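You operate a simulated robot arm through the tools that you are given. There is no shell and no other tool. Be economical: measure what you need, move in short steps, check, and stop when the job is done.

You are at the controls of a simulated two-armed robot. One attempt, no reset.

## Task
Raise the camera stand to the red ring, lock it and stand it in the tray.
Fine: hold the stand while you free the lever, pull the column and lock it. Set down upright: camera stand.

The check looks at the end state, three seconds after you hand in, the way a careful person would. Anything else that was tipped, shoved, dropped, spilled or broken makes it a failure.

## Robot
Two 7-joint arms with two-finger parallel grippers on one trunk, on a base that drives. Base frame: it is fixed to the floor where the robot stands at the start and does not move with it; the origin is under the middle of the robot, x ahead of it, y to its left, z up. Lengths are in mm, angles in degrees, forces in N, time in s.
The left shoulder is at the start at [70, 163, 1170], the right one opposite. With the tool pointing down near the work surface each hand reaches from about 360 to 880 mm from the robot's upright axis, wherever it stands, measured 20 degrees to its own side. Places, roughly: stand column [600, 0, 900]; stand lever [500, 0, 900]; walnut tray [600, -600, 800]. Payload 3.43 kg a hand.
Tool frame (each hand has its own): the origin (TCP) lies between the finger pads and is the grasp point; the fingertips stand 34 mm ahead of it; z points along the fingers, y is the line along which they close. Largest opening 128 mm; finger width 24, thickness 12; the body of the gripper, 48 by 130 mm, starts 96 mm behind the TCP.
Orientation is told as [roll, pitch, yaw] about the base's x, y, z axes, in that order, counted from this pose: with the fingers straight down and closing along the base's y, the tool's x points along the base's -x, its y along +y and its z along -z.

## Interface
- The arms move only by the tool play_rows. It takes "left_series", "right_series" or both (then of equal length, played together; a hand with none holds still); each is a list of rows, each a list of 7 numbers: the shift along the base's x, y, z in m, then the turn, a rotation vector about the base's x, y, z in rad, then the opening, from 0 (shut) to 1 (fully open). In form: [[x, y, z, wx, wy, wz, jaw], ...]. A call has 1 to 12 rows; each row shifts and turns the commanded pose from where the row before left it. A row lasts 0.2 s, in which the tool goes at most 50 mm and 8.6 degrees; a call with a longer step from one row to the next is refused whole, and so is a gripper value outside its range. Where a pose cannot be reached the arm comes as near as it can. A force on the tool above 40 N (or 10 N above the force at the start of the call, whichever is more), or a blocked arm, ends the call early, and 0.2 s more pass. Each finger travels about 153 mm/s and halts on what it meets, pressing with about 31 N; the grip force reading is that of the motor and also rises with nothing between the fingers. The clock runs only during rows and for 0.2 s after the last one: add rows that do not move to give the fingers time. It gives the time, the measured TCP pose, the force on the tool (base axes), the opening and the grip force at its end, in the units of the frame above (readings bear some noise), with the torque about the TCP (base axes, N m) and any sound that the robot's microphone picked up.
- Cameras (640 x 400 px; columns grow to the right, rows downward): "scene" is now at [145.6, -16.2, 1404.1]; the picture's right is [-0.20, -0.98, 0.00], its down [-0.59, 0.12, -0.80] and it looks along [0.78, -0.16, -0.61] (base axes); focal length 243 px, centre (320, 200). "left" rides on the left gripper at [76, 11, -160] in its tool frame; the picture's right is [-0.15, 0.99, 0.00], its down [-0.88, -0.13, -0.46] and it looks along [-0.45, -0.07, 0.89] (tool axes); focal length 234 px, centre (320, 200). "right" rides on the right gripper at [76, -11, -160] in its tool frame; the picture's right is [0.15, 0.99, 0.00], its down [-0.88, 0.13, -0.46] and it looks along [-0.45, 0.07, 0.89] (tool axes); focal length 234 px, centre (320, 200). There is no depth. A picture from a camera that has moved, and an enlarged one, comes with that camera's place and axes in the base frame and with its lens. The place of the scene camera against the robot may be out by one fixed shift of up to 18 mm in any direction.
- capture(camera): a new picture of that camera. The clock stands still meanwhile.
- move_column(by): slides the trunk up (or, below 0, down) by that many mm; the arms and the scene camera ride with it, the base frame stays. It gives what a move gives, with no picture.
- base_move(legs): drives the robot by 1 to 6 legs, each [ahead, left, turn to the left] in mm, mm and degrees, along the robot's own axes; the way and the turn of a leg run together, so that a leg with both is an arc; at most 1500 mm and 180 degrees a leg. The arms and the cameras ride along, it lands a little off, and it stops where it bumps. It gives what a move gives.
- head_to(pan, tilt): turns the head with the scene camera to pan (to the left, within 86 degrees either way) and tilt (down, from -29 to 69), counted from straight ahead of the robot. It gives what a move gives.
- close_up(camera, box): a new picture of the part [left, top, right, bottom] of that camera's present view, enlarged. The clock stands still meanwhile.
- hand_in(): hands the job in; it is judged then, once.

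Go step by step. Nothing tells you exact positions but the pictures and the camera data: compare them with the known pose of the tool, close in by small moves and look again before you grip or let go. The budget is 120 turns and 108 pictures, counting those below and the enlarged ones. Unless the task says otherwise, let go and move clear before handing in, and close with one line.

The tools are called as name(argument=value, ...) on one line, values as JSON. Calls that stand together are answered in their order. play_rows: Moves the arms, as the interface text tells. Its arguments: {"type":"object","properties":{"left_series":{"type":"array"},"right_series":{"type":"array"}},"required":[]} The other tools are called the same way: move_column (by) slides the trunk up or down; base_move (legs) drives the base; head_to (pan, tilt) turns the head that bears the scene camera; capture (camera) takes a picture; close_up (camera, box) takes an enlarged picture of a part of a camera's view; hand_in () hands the job in.

At the start:

```text
time_s: 0.0
left_tcp_pos: [693.6, 108.8, 1211.0]
left_tool_rot: [0.0, -0.1, 0.1]
left_contact_force: [0.5, 0.4, 0.0]
left_ft_torque: [0.03, 0.01, 0.04]
left_gripper_width: 127.9
left_grasp_force: 0.0
right_tcp_pos: [440.4, -280.6, 1249.4]
right_tool_rot: [0.1, -0.1, 0.0]
right_contact_force: [-0.1, 0.5, -0.4]
right_ft_torque: [0.02, 0.0, 0.02]
right_gripper_width: 128.0
right_grasp_force: 0.1
trunk travel left (down, up): [-650.0, 290.0]
robot x, y, heading: [2.5, -0.9, -0.2]
head pan, tilt: [-11.6, 37.3]
```

scene: 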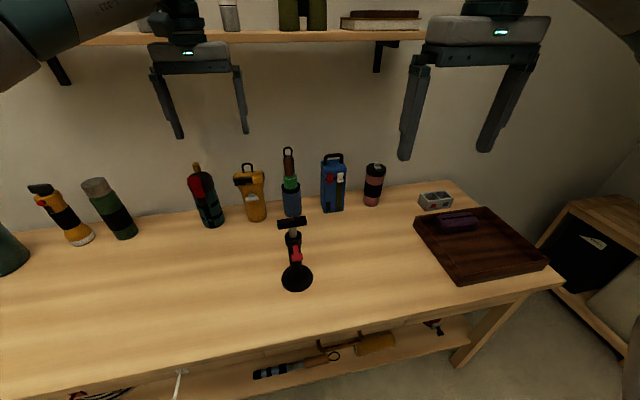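
right: 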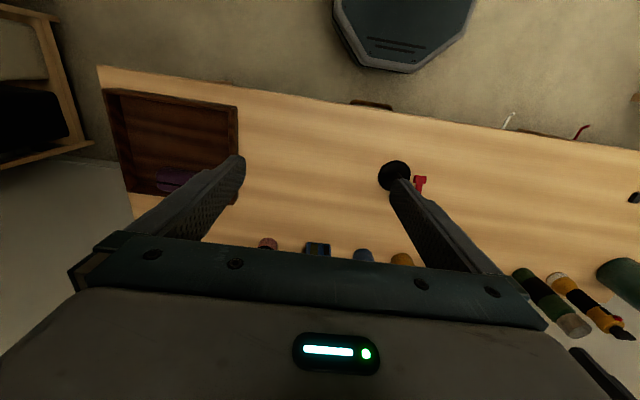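
left: 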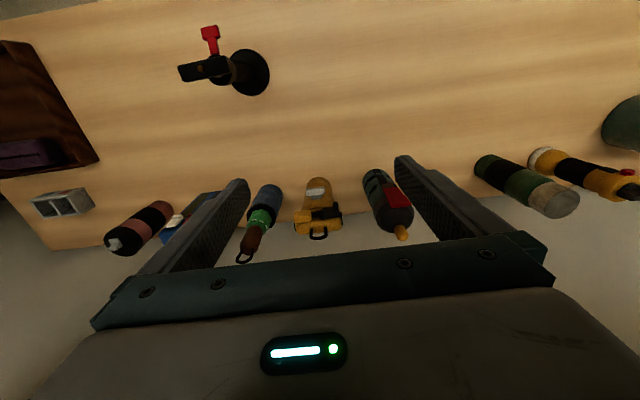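

The stand is in the middle of the table with a red lever on it, and the tray is to the right with an object in it. I start with close-ups of the stand and the tray.

close_up(camera="scene", box=[250, 200, 350, 300])

close_up(camera="scene", box=[400, 180, 560, 290])

close_up(camera="left", box=[160, 10, 290, 110])

```text
4.00 times, centred on (300, 250) of scene
camera zoom: at [145.6, -16.2, 1404.1], right [-0.2, -0.98, 0.0], down [-0.59, 0.12, -0.8], along [0.78, -0.16, -0.61], focal length 973 px, centre (400, 0)
```

zoom: 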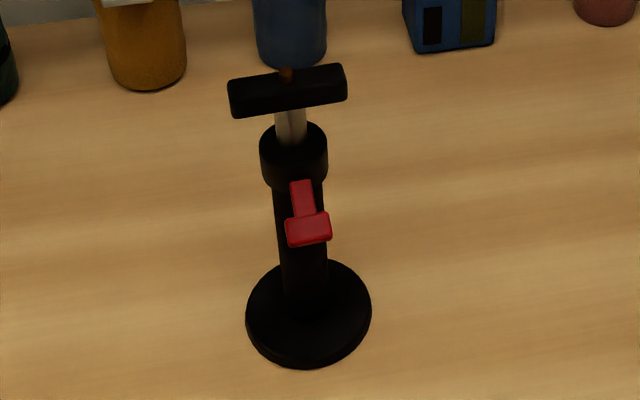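

```text
3.64 times, centred on (480, 235) of scene
camera zoom: at [145.6, -16.2, 1404.1], right [-0.2, -0.98, 0.0], down [-0.59, 0.12, -0.8], along [0.78, -0.16, -0.61], focal length 884 px, centre (-262, 73)
```

zoom: 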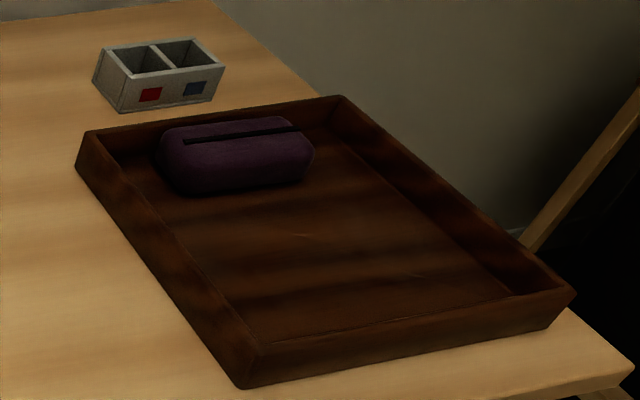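

```text
4.00 times, centred on (225, 60) of left
camera zoom: at [617.7, 119.6, 1369.8], right [0.15, 0.99, 0.0], down [0.88, -0.13, 0.46], along [0.45, -0.07, -0.89], focal length 937 px, centre (700, 760)
```

zoom: 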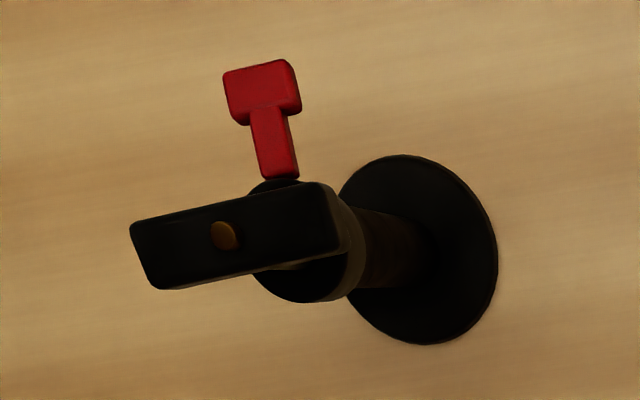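

The stand's axis looks to be at about (580, -37). The top plate is near z 998 and the red lever points toward me with its handle near (528, -41, 925). I'll bring the right hand round to point left (+y), so it can grip the sleeve later and give me a side view now.

play_rows(right_series=[[0.0127, -0.01, 0, 0, 0, -0.1428, 1], [0.0127, -0.01, 0, 0, 0, -0.1428, 1], [0.0127, -0.01, 0, 0, 0, -0.1428, 1], [0.0127, -0.01, 0, 0, 0, -0.1428, 1], [0.0127, -0.01, 0, 0, 0, -0.1428, 1], [0.0127, -0.01, 0, 0, 0, -0.1428, 1], [0.0127, -0.01, 0, 0, 0, -0.1428, 1], [0.0127, -0.01, 0, 0, 0, -0.1428, 1], [0.0127, -0.01, 0, 0, 0, -0.1428, 1], [0.0127, -0.01, 0, 0, 0, -0.1428, 1], [0.0127, -0.01, 0, 0, 0, -0.1428, 1]])

play_rows(right_series=[[0, 0.01, -0.033, 0.1428, 0, 0, 1], [0, 0.01, -0.033, 0.1428, 0, 0, 1], [0, 0.01, -0.033, 0.1428, 0, 0, 1], [0, 0.01, -0.033, 0.1428, 0, 0, 1], [0, 0.01, -0.033, 0.1428, 0, 0, 1], [0, 0.01, -0.033, 0.1428, 0, 0, 1], [0, 0.01, -0.033, 0.1428, 0, 0, 1], [0, 0.01, -0.033, 0.1428, 0, 0, 1], [0, 0.01, -0.033, 0.1428, 0, 0, 1], [0, 0.01, -0.033, 0.1428, 0, 0, 1], [0, 0.01, -0.033, 0.1428, 0, 0, 1]])

capture(camera="right")

capture(camera="scene")

```text
time_s: 2.4
left_tcp_pos: [693.5, 107.8, 1211.1]
left_tool_rot: [0.0, 0.0, 0.1]
left_contact_force: [-0.3, 0.2, 0.7]
left_ft_torque: [0.03, -0.01, -0.01]
left_gripper_width: 128.1
left_grasp_force: 0.1
right_tcp_pos: [579.1, -392.6, 1249.6]
right_tool_rot: [0.0, 0.0, -90.1]
right_contact_force: [0.8, 0.2, 0.5]
right_ft_torque: [0.03, 0.0, -0.01]
right_gripper_width: 128.1
right_grasp_force: 0.1
trunk travel left (down, up): [-650.0, 290.0]
robot x, y, heading: [0.4, -2.0, 0.1]
head pan, tilt: [-11.6, 37.3]
```

```text
time_s: 4.8
left_tcp_pos: [694.0, 109.5, 1209.8]
left_tool_rot: [0.0, 0.0, 0.1]
left_contact_force: [0.7, -0.2, 0.3]
left_ft_torque: [-0.03, 0.0, 0.01]
left_gripper_width: 128.0
left_grasp_force: 0.0
right_tcp_pos: [580.2, -282.0, 886.5]
right_tool_rot: [155.2, 89.9, 65.0]
right_contact_force: [0.4, -0.8, -1.5]
right_ft_torque: [-0.03, 0.01, 0.01]
right_gripper_width: 127.9
right_grasp_force: 0.1
trunk travel left (down, up): [-650.0, 290.0]
robot x, y, heading: [-0.9, 3.0, -0.1]
head pan, tilt: [-11.6, 37.3]
```

```text
101 pictures are left
camera right: at [567.5, -442.4, 960.8], right [0.99, 0.0, 0.15], down [0.13, -0.45, -0.88], along [0.07, 0.89, -0.45], focal length 234 px, centre (320, 200)
```

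right: 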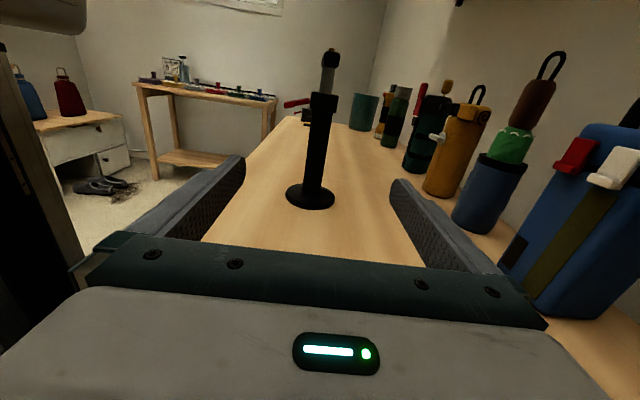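

```text
100 pictures are left
camera scene: at [146.6, -16.3, 1404.1], right [-0.2, -0.98, 0.0], down [-0.59, 0.12, -0.79], along [0.78, -0.16, -0.61], focal length 243 px, centre (320, 200)
```

scene: 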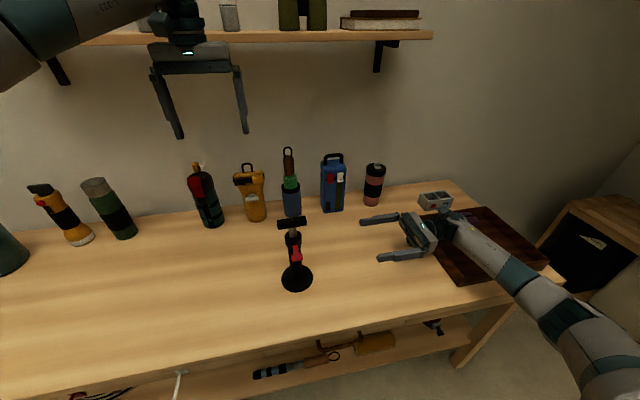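

close_up(camera="right", box=[260, 40, 380, 215])

```text
2.29 times, centred on (320, 128) of right
camera zoom: at [567.5, -442.4, 960.8], right [0.99, 0.0, 0.15], down [0.13, -0.45, -0.88], along [0.07, 0.89, -0.45], focal length 535 px, centre (320, 366)
```

zoom: 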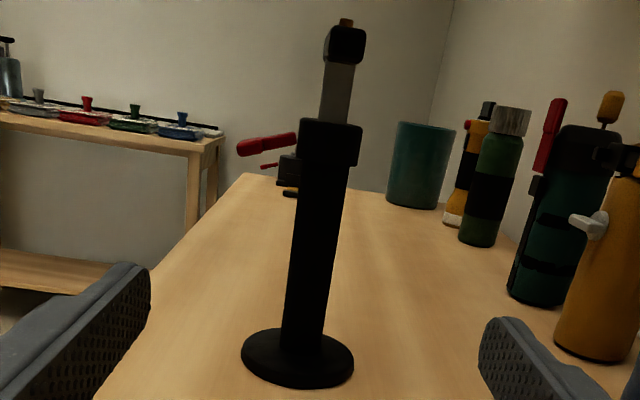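

The side view shows a collar at z about 915–945, with the lever sticking out toward me and slightly downward. The sleeve below it is clear. I'll bring the right hand in around the sleeve at z about 845.

play_rows(right_series=[[0, 0.02, -0.02, 0, 0, 0, 1], [0, 0.03, -0.021, 0, 0, 0, 1], [0, 0.03, 0, 0, 0, 0, 1], [0, 0.03, 0, 0, 0, 0, 1], [0, 0.03, 0, 0, 0, 0, 1], [0, 0.03, 0, 0, 0, 0, 1], [0, 0.03, 0, 0, 0, 0, 1]])

capture(camera="right")

close_up(camera="scene", box=[240, 190, 400, 300])

```text
time_s: 6.4
left_tcp_pos: [693.9, 109.1, 1210.1]
left_tool_rot: [-0.1, 0.1, 0.1]
left_contact_force: [0.1, 0.1, 0.1]
left_ft_torque: [0.01, 0.01, -0.02]
left_gripper_width: 127.8
left_grasp_force: 0.0
right_tcp_pos: [579.3, -79.9, 845.6]
right_tool_rot: [-15.4, 89.9, -105.4]
right_contact_force: [-0.2, 0.1, -0.9]
right_ft_torque: [0.04, -0.01, 0.01]
right_gripper_width: 128.1
right_grasp_force: 0.2
trunk travel left (down, up): [-650.0, 290.0]
robot x, y, heading: [-0.2, -0.4, 0.1]
head pan, tilt: [-11.6, 37.3]
```

```text
98 pictures are left
camera right: at [566.6, -240.8, 920.2], right [0.99, 0.0, 0.15], down [0.13, -0.46, -0.88], along [0.07, 0.89, -0.45], focal length 234 px, centre (320, 200)
```

right: 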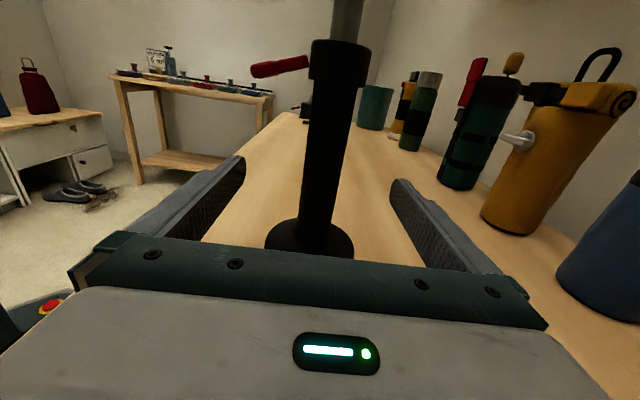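

```text
3.64 times, centred on (320, 245) of scene
camera zoom: at [145.8, -15.4, 1404.1], right [-0.2, -0.98, 0.0], down [-0.59, 0.12, -0.8], along [0.78, -0.16, -0.61], focal length 884 px, centre (320, 36)
```

zoom: 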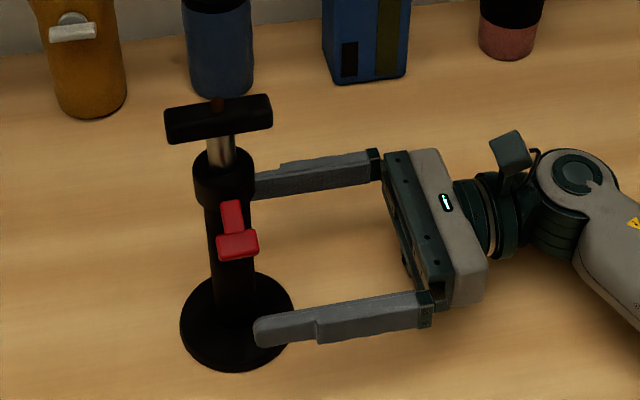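

The fingers straddle the sleeve well. I'll move 42 mm further in and close.

play_rows(right_series=[[0, 0.021, 0, 0, 0, 0, 1], [0, 0.021, 0, 0, 0, 0, 1], [0, 0, 0, 0, 0, 0, 0.5], [0, 0, 0, 0, 0, 0, 0.35]])

capture(camera="right")

```text
time_s: 7.4
left_tcp_pos: [693.1, 109.5, 1211.6]
left_tool_rot: [0.1, 0.0, 0.2]
left_contact_force: [0.7, 0.6, -0.4]
left_ft_torque: [-0.01, 0.03, -0.02]
left_gripper_width: 128.1
left_grasp_force: 0.1
right_tcp_pos: [578.5, -37.8, 844.4]
right_tool_rot: [7.9, 89.9, -82.1]
right_contact_force: [-0.4, -0.4, 0.4]
right_ft_torque: [0.05, -0.02, -0.01]
right_gripper_width: 44.8
right_grasp_force: 0.1
trunk travel left (down, up): [-650.0, 290.0]
robot x, y, heading: [-0.4, -3.6, 0.1]
head pan, tilt: [-11.6, 37.3]
```

```text
96 pictures are left
camera right: at [565.9, -199.2, 920.3], right [0.99, 0.0, 0.15], down [0.13, -0.46, -0.88], along [0.07, 0.89, -0.45], focal length 234 px, centre (320, 200)
```

right: 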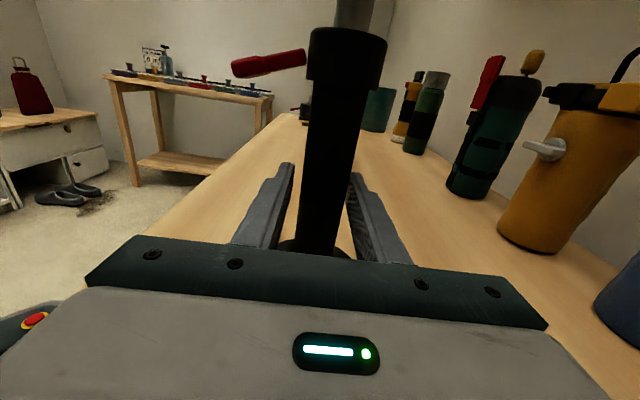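

play_rows(right_series=[[0, 0, 0, 0, 0, 0, 0.25], [0, 0, 0, 0, 0, 0, 0], [0, 0, 0, 0, 0, 0, 0], [0, 0, 0, 0, 0, 0, 0]])

close_up(camera="scene", box=[240, 190, 400, 300])

close_up(camera="right", box=[200, 0, 440, 150])

```text
time_s: 8.4
left_tcp_pos: [693.5, 109.1, 1211.6]
left_tool_rot: [0.0, 0.0, 0.2]
left_contact_force: [0.1, -0.1, 0.7]
left_ft_torque: [0.0, 0.01, -0.03]
left_gripper_width: 128.2
left_grasp_force: 0.1
right_tcp_pos: [577.7, -38.8, 845.8]
right_tool_rot: [43.9, 90.0, -46.2]
right_contact_force: [0.6, 1.2, 2.8]
right_ft_torque: [0.02, 0.17, -0.05]
right_gripper_width: 32.6
right_grasp_force: 30.1
trunk travel left (down, up): [-650.0, 290.0]
robot x, y, heading: [-1.4, 0.9, -0.1]
head pan, tilt: [-11.6, 37.3]
```

```text
3.64 times, centred on (320, 245) of scene
camera zoom: at [145.6, -16.0, 1404.1], right [-0.2, -0.98, 0.0], down [-0.59, 0.12, -0.8], along [0.78, -0.16, -0.61], focal length 884 px, centre (320, 36)
```

zoom: 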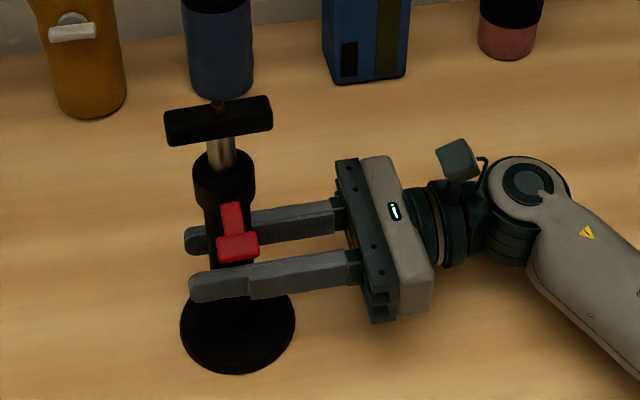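

```text
2.67 times, centred on (320, 75) of right
camera zoom: at [565.9, -199.4, 920.4], right [0.99, 0.0, 0.15], down [0.13, -0.46, -0.88], along [0.07, 0.89, -0.45], focal length 624 px, centre (320, 533)
```

zoom: 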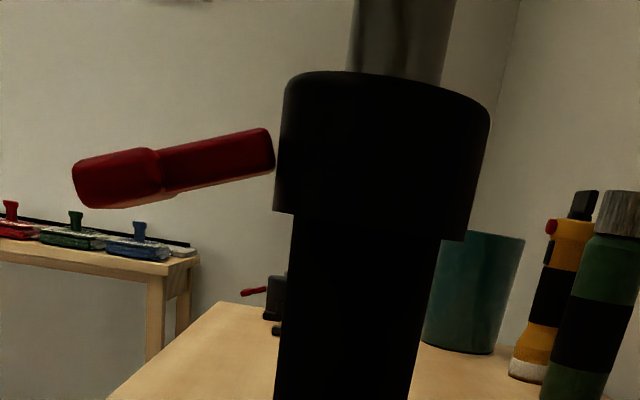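

The right hand holds the sleeve at a 32.6 mm width. Next I'll bring the left hand round to point right (-y), fingers closing vertically, beside the lever for a look.

play_rows(left_series=[[-0.015, 0.004, -0.023, -0.1428, 0, 0, 1], [-0.015, 0.004, -0.023, -0.1428, 0, 0, 1], [-0.015, 0.004, -0.023, -0.1428, 0, 0, 1], [-0.015, 0.004, -0.023, -0.1428, 0, 0, 1], [-0.015, 0.004, -0.023, -0.1428, 0, 0, 1], [-0.015, 0.004, -0.023, -0.1428, 0, 0, 1], [-0.015, 0.004, -0.023, -0.1428, 0, 0, 0.8], [-0.015, 0.004, -0.023, -0.1428, 0, 0, 0.7], [-0.015, 0.004, -0.023, -0.1428, 0, 0, 0.6], [-0.015, 0.004, -0.023, -0.1428, 0, 0, 0.4], [-0.015, 0.004, -0.023, -0.1428, 0, 0, 0.4]])

capture(camera="left")

capture(camera="scene")

```text
time_s: 10.8
left_tcp_pos: [528.4, 154.3, 958.1]
left_tool_rot: [-90.1, 0.0, 0.1]
left_contact_force: [0.4, 0.4, -0.4]
left_ft_torque: [0.01, 0.03, 0.05]
left_gripper_width: 51.1
left_grasp_force: 0.0
right_tcp_pos: [577.2, -39.2, 844.8]
right_tool_rot: [8.9, 89.9, -81.1]
right_contact_force: [1.0, 0.5, 1.1]
right_ft_torque: [0.06, 0.0, -0.05]
right_gripper_width: 32.9
right_grasp_force: 31.0
trunk travel left (down, up): [-650.0, 290.0]
robot x, y, heading: [-2.9, -0.0, -0.1]
head pan, tilt: [-11.6, 37.3]
```

```text
93 pictures are left
camera left: at [452.3, 312.8, 945.7], right [0.15, 0.0, -0.99], down [0.88, 0.46, 0.13], along [0.45, -0.89, 0.07], focal length 234 px, centre (320, 200)
```

left: 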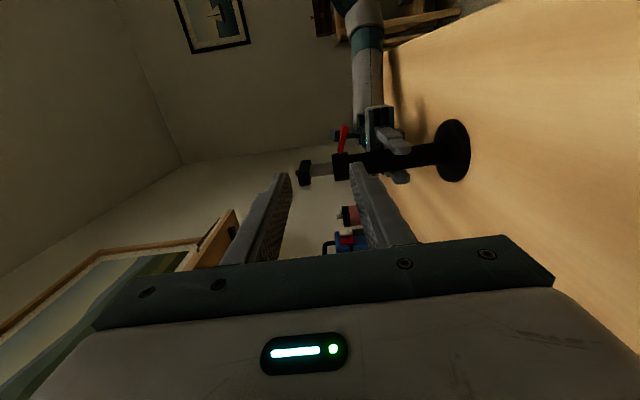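

```text
92 pictures are left
camera scene: at [145.3, -15.8, 1404.2], right [-0.2, -0.98, 0.0], down [-0.59, 0.12, -0.8], along [0.78, -0.16, -0.61], focal length 243 px, centre (320, 200)
```

scene: 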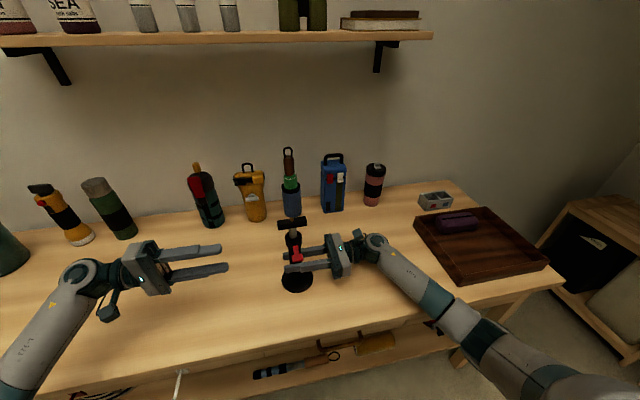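

play_rows(left_series=[[-0.001, -0.03, -0.02, 0, 0, 0, 0.4], [-0.001, -0.03, -0.017, 0, 0, 0, 0.4], [0, -0.03, 0, 0, 0, 0, 0.4], [0, -0.03, 0, 0, 0, 0, 0.4], [0, -0.02, 0, 0, 0, 0, 0.4], [0, -0.015, 0, 0, 0, 0, 0.4]])

capture(camera="left")

close_up(camera="right", box=[200, 0, 440, 150])

close_up(camera="scene", box=[220, 190, 380, 300])

```text
time_s: 12.2
left_tcp_pos: [526.4, -1.4, 922.4]
left_tool_rot: [-89.9, 0.1, 0.2]
left_contact_force: [-0.6, -0.2, 0.5]
left_ft_torque: [-0.01, 0.01, -0.01]
left_gripper_width: 51.0
left_grasp_force: 0.1
right_tcp_pos: [579.3, -38.5, 845.4]
right_tool_rot: [17.2, 90.0, -72.9]
right_contact_force: [0.9, 0.2, 0.9]
right_ft_torque: [0.03, -0.06, 0.02]
right_gripper_width: 32.9
right_grasp_force: 31.1
trunk travel left (down, up): [-650.0, 290.0]
robot x, y, heading: [0.5, 1.3, 0.1]
head pan, tilt: [-11.6, 37.3]
```

```text
91 pictures are left
camera left: at [450.3, 157.1, 910.1], right [0.15, 0.0, -0.99], down [0.88, 0.46, 0.13], along [0.45, -0.89, 0.07], focal length 234 px, centre (320, 200)
```

left: 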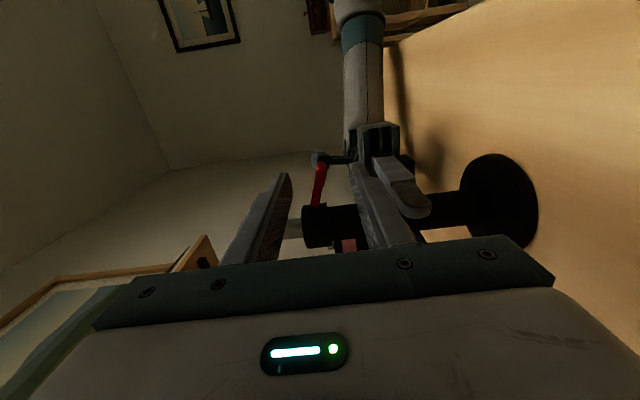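

```text
2.67 times, centred on (320, 75) of right
camera zoom: at [565.7, -199.3, 920.3], right [0.99, 0.0, 0.15], down [0.13, -0.46, -0.88], along [0.07, 0.89, -0.45], focal length 624 px, centre (320, 533)
```

zoom: 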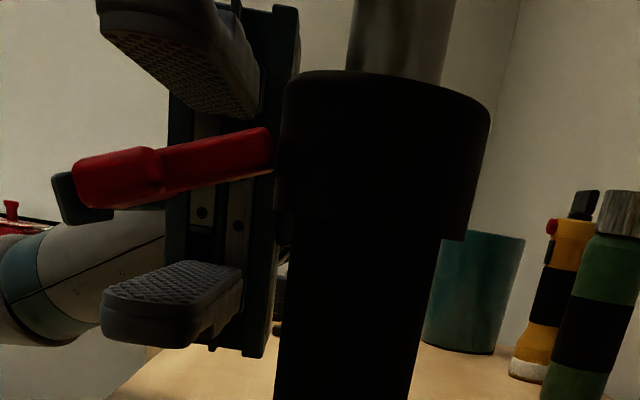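

```text
3.64 times, centred on (300, 245) of scene
camera zoom: at [145.4, -16.1, 1404.1], right [-0.2, -0.98, 0.0], down [-0.59, 0.12, -0.8], along [0.78, -0.16, -0.61], focal length 884 px, centre (393, 36)
```

zoom: 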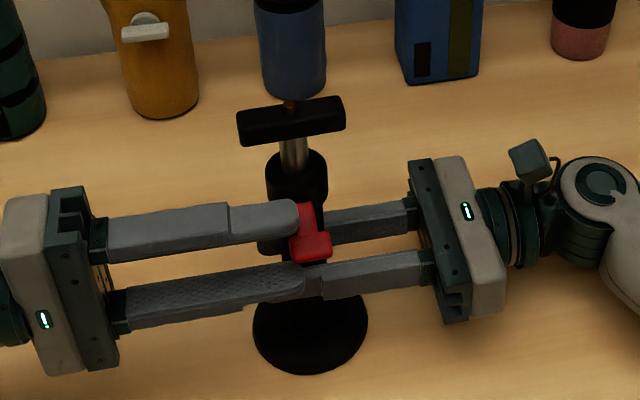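

Fingertips straddle the handle. I'll shift slightly outward and deeper, then test it by pushing up gently.

play_rows(left_series=[[-0.009, -0.008, 0, 0, 0, 0, 0.4], [0, -0.01, 0, 0, 0, 0, 0.4], [0, 0, 0.006, 0, 0, 0, 0.4], [0, 0, 0.006, 0, 0, 0, 0.4], [0, 0, 0.004, 0, 0, 0, 0.4], [0, 0, 0.004, 0, 0, 0, 0.4]])

close_up(camera="right", box=[200, 0, 440, 150])

```text
time_s: 13.6
left_tcp_pos: [516.3, -19.8, 940.0]
left_tool_rot: [-90.0, 0.0, 0.0]
left_contact_force: [-2.1, -0.1, -0.2]
left_ft_torque: [0.03, 0.02, -0.01]
left_gripper_width: 51.7
left_grasp_force: 0.7
right_tcp_pos: [577.5, -38.7, 844.5]
right_tool_rot: [6.8, 90.1, -83.3]
right_contact_force: [-0.7, 0.9, 1.6]
right_ft_torque: [-0.01, 0.27, -0.02]
right_gripper_width: 32.7
right_grasp_force: 30.9
trunk travel left (down, up): [-650.0, 290.0]
robot x, y, heading: [-4.3, -0.7, 0.3]
head pan, tilt: [-11.6, 37.3]
```

```text
2.67 times, centred on (320, 75) of right
camera zoom: at [565.7, -199.4, 920.3], right [0.99, 0.0, 0.15], down [0.13, -0.46, -0.88], along [0.07, 0.89, -0.45], focal length 624 px, centre (320, 533)
```

zoom: 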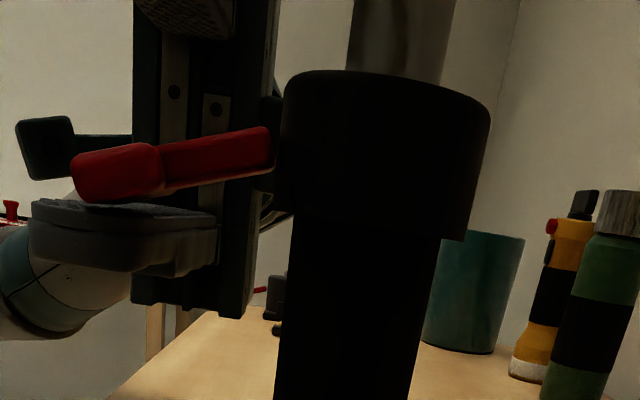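

play_rows(left_series=[[0, 0, 0.003, 0, 0, 0, 0.4], [0, 0, 0.003, 0, 0, 0, 0.4], [0, 0, 0.002, 0, 0, 0, 0.4]])

close_up(camera="right", box=[200, 0, 440, 150])

```text
time_s: 14.4
left_tcp_pos: [517.0, -20.2, 949.3]
left_tool_rot: [-90.0, 0.2, 0.0]
left_contact_force: [-0.4, 0.4, -0.5]
left_ft_torque: [0.0, 0.05, 0.03]
left_gripper_width: 51.8
left_grasp_force: 0.0
right_tcp_pos: [578.7, -39.1, 845.0]
right_tool_rot: [16.1, 89.9, -73.8]
right_contact_force: [-0.5, -0.5, -0.8]
right_ft_torque: [-0.05, 0.23, -0.03]
right_gripper_width: 33.0
right_grasp_force: 30.8
trunk travel left (down, up): [-650.0, 290.0]
robot x, y, heading: [-5.0, -1.2, -0.2]
head pan, tilt: [-11.6, 37.3]
```

```text
2.67 times, centred on (320, 75) of right
camera zoom: at [565.8, -199.5, 920.3], right [0.99, 0.0, 0.15], down [0.13, -0.46, -0.88], along [0.07, 0.89, -0.45], focal length 624 px, centre (320, 533)
```

zoom: 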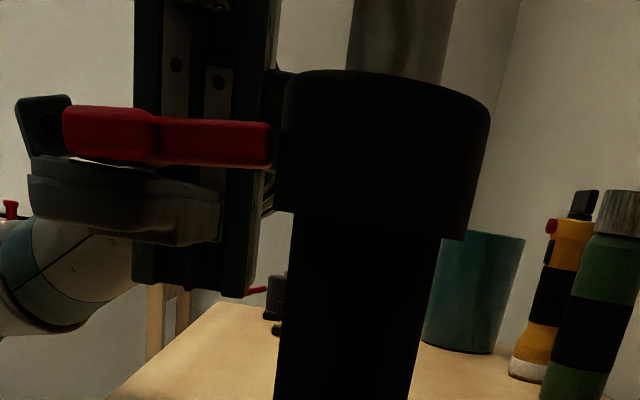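

The lever pivots upward with little resistance. I'll keep following the arc upward.

play_rows(left_series=[[0.0, 0, 0.005, 0, 0, 0, 0.4], [0.001, 0, 0.005, 0, 0, 0, 0.4], [0.001, 0, 0.005, 0, 0, 0, 0.4], [0.002, 0, 0.005, 0, 0, 0, 0.4], [0.003, 0, 0.004, 0, 0, 0, 0.4]])

close_up(camera="right", box=[200, 0, 440, 150])

```text
time_s: 15.6
left_tcp_pos: [524.9, -20.1, 971.0]
left_tool_rot: [-89.7, 0.2, 0.0]
left_contact_force: [-6.2, -0.4, -16.8]
left_ft_torque: [0.1, 0.39, -0.09]
left_gripper_width: 60.7
left_grasp_force: 8.7
right_tcp_pos: [578.6, -38.6, 846.4]
right_tool_rot: [170.2, 89.9, 80.1]
right_contact_force: [5.3, 0.2, 14.4]
right_ft_torque: [0.1, 1.28, -0.03]
right_gripper_width: 34.2
right_grasp_force: 31.4
trunk travel left (down, up): [-650.0, 290.0]
robot x, y, heading: [-1.8, -1.4, -0.0]
head pan, tilt: [-11.6, 37.3]
```

```text
2.67 times, centred on (320, 75) of right
camera zoom: at [566.5, -199.6, 921.3], right [0.99, 0.0, 0.15], down [0.13, -0.45, -0.88], along [0.07, 0.89, -0.45], focal length 624 px, centre (320, 533)
```

zoom: 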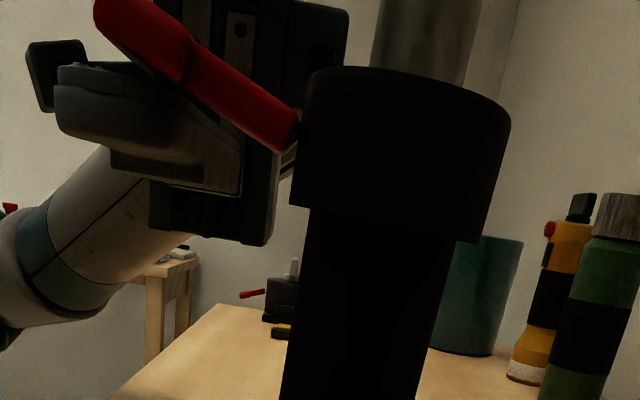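

Force jumped to 17 N and the stand shifted a little, so this is probably the end stop at about +27°. I'll back off and check.

play_rows(left_series=[[0, 0, -0.006, 0, 0, 0, 0.4], [0, 0, -0.006, 0, 0, 0, 0.4], [0, 0, -0.006, 0, 0, 0, 0.4]])

close_up(camera="right", box=[200, 0, 440, 150])

close_up(camera="scene", box=[220, 190, 380, 300])

```text
time_s: 16.4
left_tcp_pos: [524.8, -20.0, 956.0]
left_tool_rot: [-90.1, 0.0, 0.2]
left_contact_force: [-0.5, -0.3, 0.9]
left_ft_torque: [-0.01, -0.02, 0.04]
left_gripper_width: 51.2
left_grasp_force: 0.1
right_tcp_pos: [577.6, -39.0, 843.8]
right_tool_rot: [-17.3, 89.8, -107.2]
right_contact_force: [-2.1, 0.3, 2.0]
right_ft_torque: [0.06, -0.05, 0.06]
right_gripper_width: 33.1
right_grasp_force: 31.3
trunk travel left (down, up): [-650.0, 290.0]
robot x, y, heading: [0.9, 1.4, -0.1]
head pan, tilt: [-11.6, 37.3]
```

```text
2.67 times, centred on (320, 75) of right
camera zoom: at [564.9, -199.2, 919.1], right [0.99, 0.0, 0.15], down [0.13, -0.46, -0.88], along [0.07, 0.89, -0.45], focal length 624 px, centre (320, 533)
```

zoom: 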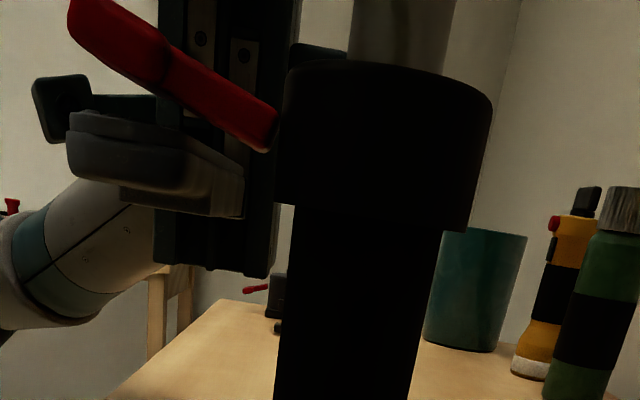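

```text
3.64 times, centred on (300, 245) of scene
camera zoom: at [145.2, -16.1, 1404.0], right [-0.2, -0.98, 0.0], down [-0.59, 0.12, -0.8], along [0.78, -0.16, -0.61], focal length 884 px, centre (393, 36)
```

zoom: 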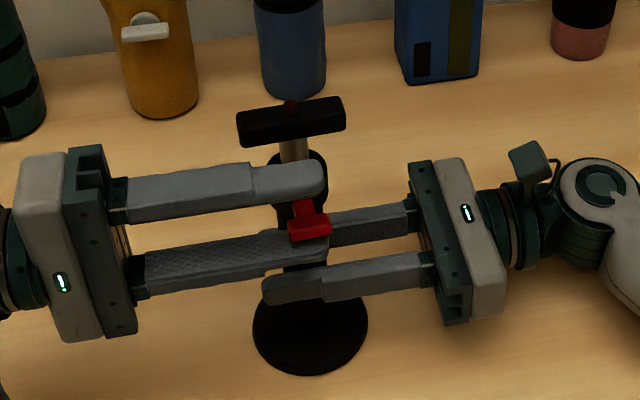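

The lever stays up at about +25° and nothing else moved. Next I'll back the left hand out and roll it so the fingers close along x, for a grip on the top plate.

play_rows(left_series=[[0, 0.03, 0, 0, 0, 0, 0.4], [0, 0.04, 0, 0, 0, 0, 0.4], [0, 0.04, 0, 0, 0, 0, 0.4], [0, 0.04, 0, 0, 0, 0, 0.4]])

play_rows(left_series=[[0.005, 0.002, 0.003, 0, 0.1428, 0, 0.5], [0.005, 0.002, 0.003, 0, 0.1428, 0, 0.5], [0.005, 0.002, 0.003, 0, 0.1428, 0, 0.5], [0.005, 0.002, 0.003, 0, 0.1428, 0, 0.5], [0.005, 0.002, 0.003, 0, 0.1428, 0, 0.5], [0.005, 0.002, 0.003, 0, 0.1428, 0, 0.5], [0.005, 0.002, 0.003, 0, 0.1428, 0, 0.5], [0.005, 0.002, 0.003, 0, 0.1428, 0, 0.5], [0.005, 0.002, 0.003, 0, 0.1428, 0, 0.5], [0.005, 0.002, 0.003, 0, 0.1428, 0, 0.5], [0.005, 0, 0.003, 0, 0.1428, 0, 0.5]])

capture(camera="left")

capture(camera="right")

capture(camera="scene")

```text
time_s: 17.4
left_tcp_pos: [523.0, 130.5, 953.8]
left_tool_rot: [-89.9, 0.0, 0.0]
left_contact_force: [0.2, -0.7, -0.6]
left_ft_torque: [-0.01, 0.01, -0.02]
left_gripper_width: 51.4
left_grasp_force: 0.1
right_tcp_pos: [578.6, -38.2, 844.9]
right_tool_rot: [-0.3, 90.0, -90.4]
right_contact_force: [-0.5, 0.9, -2.8]
right_ft_torque: [-0.01, -0.01, 0.01]
right_gripper_width: 32.8
right_grasp_force: 30.7
trunk travel left (down, up): [-650.0, 290.0]
robot x, y, heading: [-2.2, -3.1, 0.0]
head pan, tilt: [-11.6, 37.3]
```

```text
time_s: 19.8
left_tcp_pos: [579.9, 149.7, 987.8]
left_tool_rot: [86.9, 89.8, 176.9]
left_contact_force: [0.6, 0.1, -0.1]
left_ft_torque: [0.02, -0.01, 0.06]
left_gripper_width: 63.9
left_grasp_force: 0.0
right_tcp_pos: [578.5, -38.3, 844.4]
right_tool_rot: [-5.5, 90.1, -95.6]
right_contact_force: [0.3, 0.7, -2.2]
right_ft_torque: [0.01, -0.06, 0.01]
right_gripper_width: 32.7
right_grasp_force: 30.5
trunk travel left (down, up): [-650.0, 290.0]
robot x, y, heading: [-1.0, 2.0, 0.1]
head pan, tilt: [-11.6, 37.3]
```

```text
83 pictures are left
camera left: at [568.7, 309.0, 1063.2], right [-0.99, 0.0, -0.14], down [0.13, 0.46, -0.88], along [0.06, -0.89, -0.45], focal length 234 px, centre (320, 200)
```

left: 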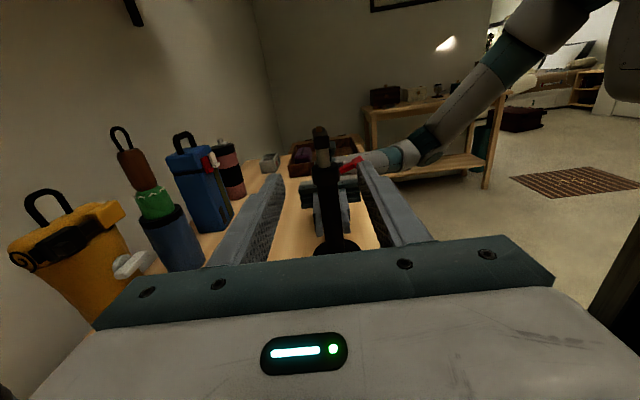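

```text
82 pictures are left
camera right: at [566.0, -199.5, 920.2], right [0.99, 0.0, 0.15], down [0.13, -0.46, -0.88], along [0.07, 0.89, -0.45], focal length 234 px, centre (320, 200)
```

right: 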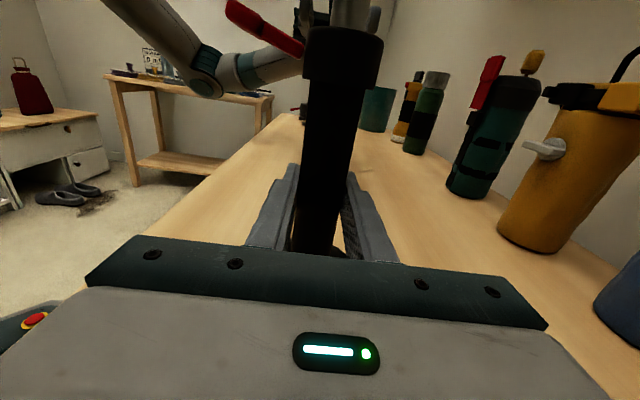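

```text
81 pictures are left
camera scene: at [145.9, -16.1, 1404.0], right [-0.2, -0.98, 0.0], down [-0.59, 0.12, -0.8], along [0.78, -0.16, -0.61], focal length 243 px, centre (320, 200)
```

scene: 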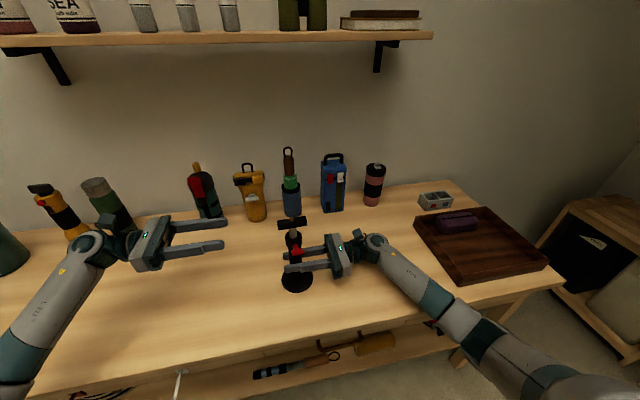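

The plate is centred at about (578, -37, 992) and lies along y. I'll move the left hand in around it.

play_rows(left_series=[[0, -0.035, 0.004, 0, 0, 0, 0.5], [0, -0.035, 0, 0, 0, 0, 0.5], [0, -0.035, 0, 0, 0, 0, 0.5], [0, -0.03, 0, 0, 0, 0, 0.5], [0, -0.03, 0, 0, 0, 0, 0.5], [0, -0.02, 0, 0, 0, 0, 0.5]])

capture(camera="left")

close_up(camera="scene", box=[220, 190, 380, 300])

```text
time_s: 21.2
left_tcp_pos: [579.7, -35.6, 992.2]
left_tool_rot: [73.0, 89.9, 162.9]
left_contact_force: [-0.6, -1.0, -0.2]
left_ft_torque: [0.01, -0.01, 0.01]
left_gripper_width: 64.0
left_grasp_force: 0.0
right_tcp_pos: [578.6, -38.1, 844.2]
right_tool_rot: [33.2, 89.9, -56.8]
right_contact_force: [-0.4, -1.1, -1.0]
right_ft_torque: [-0.12, 0.12, -0.03]
right_gripper_width: 32.9
right_grasp_force: 30.7
trunk travel left (down, up): [-650.0, 290.0]
robot x, y, heading: [-2.0, -1.9, 0.1]
head pan, tilt: [-11.6, 37.3]
```

```text
80 pictures are left
camera left: at [568.4, 124.0, 1066.8], right [-0.99, 0.0, -0.14], down [0.13, 0.46, -0.88], along [0.07, -0.89, -0.45], focal length 234 px, centre (320, 200)
```

left: 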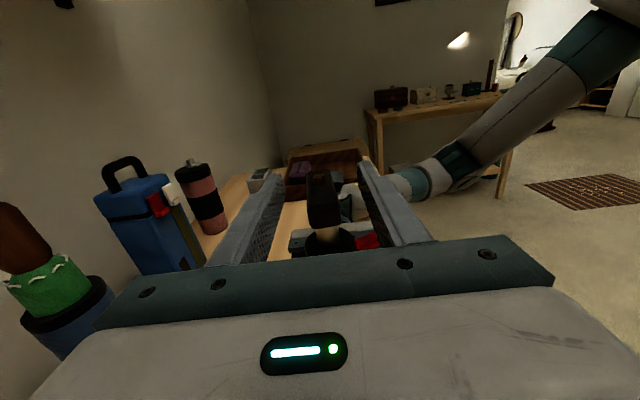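

```text
3.64 times, centred on (300, 245) of scene
camera zoom: at [145.7, -16.4, 1404.1], right [-0.2, -0.98, 0.0], down [-0.59, 0.12, -0.8], along [0.78, -0.16, -0.61], focal length 884 px, centre (393, 36)
```

zoom: 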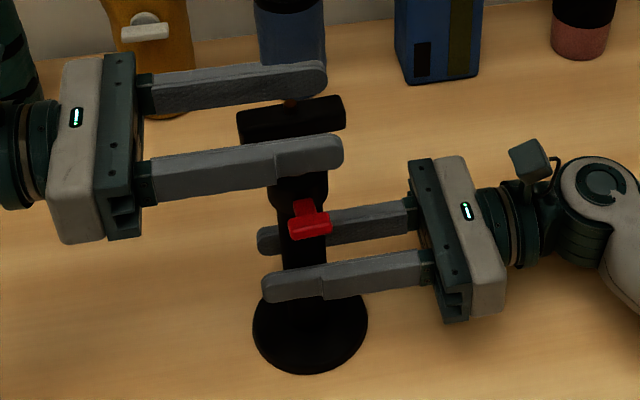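

play_rows(left_series=[[0, 0, 0, 0, 0, 0, 0.3], [0, 0, 0, 0, 0, 0, 0.1], [0, 0, 0, 0, 0, 0, 0], [0, 0, 0, 0, 0, 0, 0]])

close_up(camera="scene", box=[220, 190, 380, 300])

```text
time_s: 22.2
left_tcp_pos: [577.6, -35.0, 992.4]
left_tool_rot: [81.6, 90.0, 171.6]
left_contact_force: [-4.8, 1.7, 3.1]
left_ft_torque: [-0.06, 0.0, 0.1]
left_gripper_width: 21.7
left_grasp_force: 30.3
right_tcp_pos: [578.1, -38.8, 845.4]
right_tool_rot: [-31.1, 90.0, -121.1]
right_contact_force: [7.5, -1.6, -0.9]
right_ft_torque: [0.02, 0.58, -0.04]
right_gripper_width: 32.9
right_grasp_force: 30.8
trunk travel left (down, up): [-650.0, 290.0]
robot x, y, heading: [-2.5, 0.1, -0.1]
head pan, tilt: [-11.6, 37.3]
```

```text
3.64 times, centred on (300, 245) of scene
camera zoom: at [145.7, -16.1, 1404.1], right [-0.2, -0.98, 0.0], down [-0.59, 0.12, -0.8], along [0.78, -0.16, -0.61], focal length 884 px, centre (393, 36)
```

zoom: 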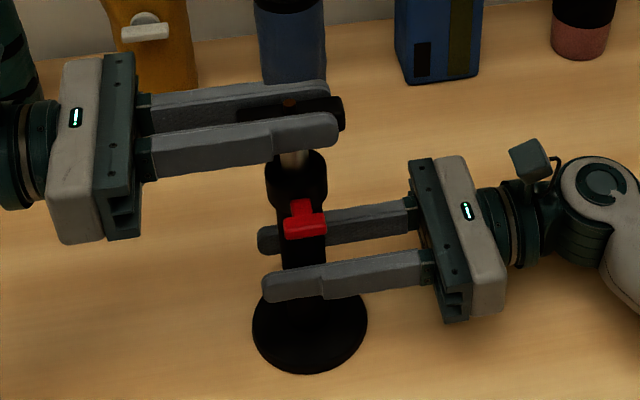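

Gripped, with a small sideways load. I'll relieve that and pull up a little.

play_rows(left_series=[[-0.0015, 0, 0.002, 0, 0, 0, 0], [0, 0, 0.004, 0, 0, 0, 0], [0, 0, 0.004, 0, 0, 0, 0], [0, 0, 0.005, 0, 0, 0, 0]])

close_up(camera="scene", box=[220, 190, 380, 300])

capture(camera="right")

```text
time_s: 23.2
left_tcp_pos: [578.2, -34.0, 1006.4]
left_tool_rot: [70.9, 89.9, 160.9]
left_contact_force: [0.2, 2.1, -2.4]
left_ft_torque: [0.21, -0.03, 0.01]
left_gripper_width: 21.5
left_grasp_force: 31.2
right_tcp_pos: [579.1, -38.9, 844.3]
right_tool_rot: [40.2, 90.0, -50.0]
right_contact_force: [-1.1, -0.6, 2.3]
right_ft_torque: [-0.05, -0.13, 0.03]
right_gripper_width: 33.3
right_grasp_force: 30.9
trunk travel left (down, up): [-650.0, 290.0]
robot x, y, heading: [-0.2, 1.2, 0.2]
head pan, tilt: [-11.6, 37.3]
```

```text
3.64 times, centred on (300, 245) of scene
camera zoom: at [145.7, -16.1, 1404.0], right [-0.2, -0.98, 0.0], down [-0.59, 0.12, -0.8], along [0.78, -0.16, -0.61], focal length 884 px, centre (393, 36)
```

zoom: 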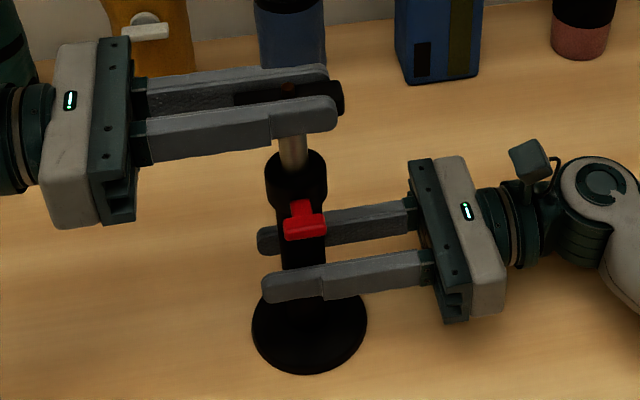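

```text
76 pictures are left
camera right: at [565.8, -199.4, 920.2], right [0.99, 0.0, 0.15], down [0.13, -0.46, -0.88], along [0.07, 0.89, -0.45], focal length 234 px, centre (320, 200)
```

right: 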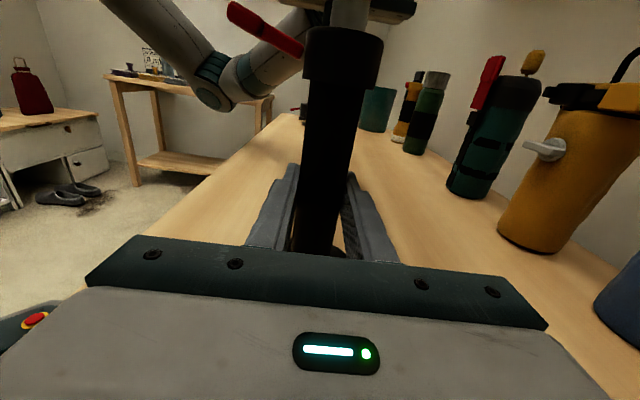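

The column slides freely, so the lever is open. I'll keep raising in small steps and watch for the red ring.

play_rows(left_series=[[0, 0, 0.005, 0, 0, 0, 0], [0, 0, 0.005, 0, 0, 0, 0], [0, 0, 0.005, 0, 0, 0, 0], [0, 0, 0.005, 0, 0, 0, 0], [0, 0, 0.005, 0, 0, 0, 0]])

close_up(camera="scene", box=[220, 190, 380, 300])

```text
time_s: 24.4
left_tcp_pos: [578.2, -33.5, 1031.1]
left_tool_rot: [50.1, 89.8, 140.0]
left_contact_force: [4.0, 4.3, -1.6]
left_ft_torque: [0.73, -0.09, 0.03]
left_gripper_width: 21.9
left_grasp_force: 31.0
right_tcp_pos: [578.2, -37.9, 844.4]
right_tool_rot: [43.1, 89.9, -46.8]
right_contact_force: [-4.6, -3.6, 2.4]
right_ft_torque: [-0.03, -0.73, 0.0]
right_gripper_width: 32.7
right_grasp_force: 31.5
trunk travel left (down, up): [-650.0, 290.0]
robot x, y, heading: [-0.2, 0.4, -0.0]
head pan, tilt: [-11.6, 37.3]
```

```text
3.64 times, centred on (300, 245) of scene
camera zoom: at [145.8, -16.1, 1404.1], right [-0.2, -0.98, 0.0], down [-0.59, 0.12, -0.8], along [0.78, -0.16, -0.61], focal length 884 px, centre (393, 36)
```

zoom: 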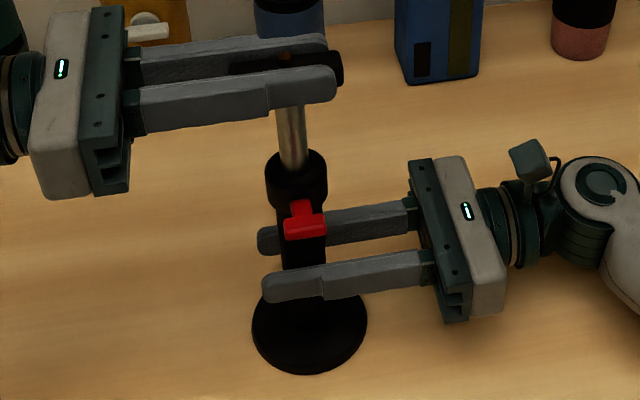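

Still no ring. A little side load is building up, so I'll shift about 1 mm to relieve it and go on.

play_rows(left_series=[[0.001, 0.001, 0.005, 0, 0, 0, 0], [0, 0, 0.005, 0, 0, 0, 0], [0, 0, 0.005, 0, 0, 0, 0], [0, 0, 0.005, 0, 0, 0, 0]])

close_up(camera="scene", box=[220, 190, 380, 300])

```text
time_s: 25.4
left_tcp_pos: [579.6, -35.0, 1053.0]
left_tool_rot: [92.8, 89.8, -177.3]
left_contact_force: [-0.9, -5.6, -0.9]
left_ft_torque: [-1.06, 0.0, -0.05]
left_gripper_width: 21.5
left_grasp_force: 31.5
right_tcp_pos: [577.4, -38.1, 845.3]
right_tool_rot: [-74.7, 90.0, -164.7]
right_contact_force: [1.0, 5.9, 1.9]
right_ft_torque: [-0.12, 0.18, 0.01]
right_gripper_width: 33.2
right_grasp_force: 30.4
trunk travel left (down, up): [-650.0, 290.0]
robot x, y, heading: [-0.4, -0.4, -0.1]
head pan, tilt: [-11.6, 37.3]
```

```text
3.64 times, centred on (300, 245) of scene
camera zoom: at [145.9, -16.1, 1404.0], right [-0.2, -0.98, 0.0], down [-0.59, 0.12, -0.8], along [0.78, -0.16, -0.61], focal length 884 px, centre (393, 36)
```

zoom: 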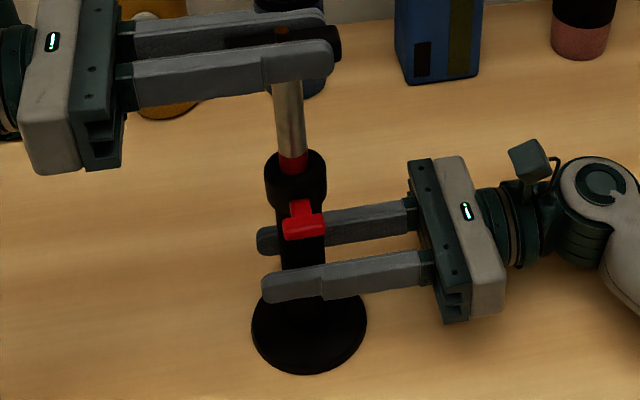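

The red ring is emerging. Zooming in on the collar.

close_up(camera="scene", box=[280, 215, 312, 255])

capture(camera="right")

capture(camera="left")

```text
10.00 times, centred on (296, 235) of scene
camera zoom: at [145.9, -16.1, 1404.0], right [-0.2, -0.98, 0.0], down [-0.59, 0.12, -0.8], along [0.78, -0.16, -0.61], focal length 2432 px, centre (560, -150)
```

zoom: 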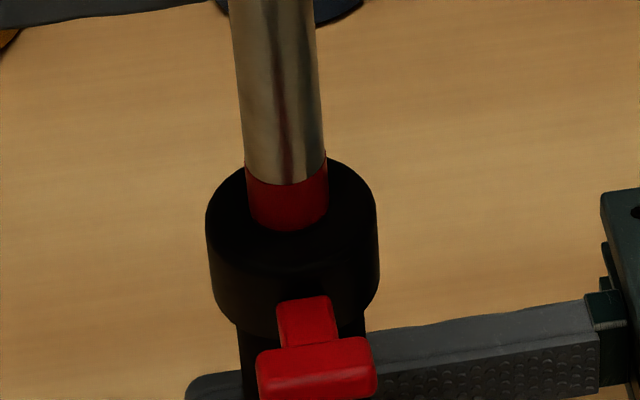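

```text
72 pictures are left
camera right: at [566.0, -199.2, 920.1], right [0.99, 0.0, 0.15], down [0.13, -0.46, -0.88], along [0.07, 0.89, -0.45], focal length 234 px, centre (320, 200)
```

right: 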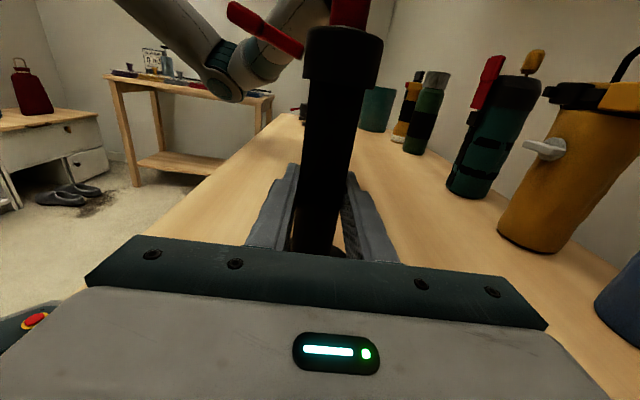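

```text
71 pictures are left
camera left: at [567.9, 124.9, 1127.3], right [-0.99, 0.0, -0.15], down [0.13, 0.46, -0.88], along [0.07, -0.89, -0.45], focal length 234 px, centre (320, 200)
```

left: 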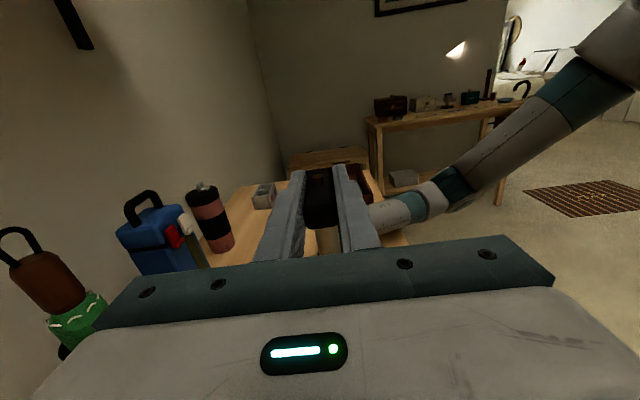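

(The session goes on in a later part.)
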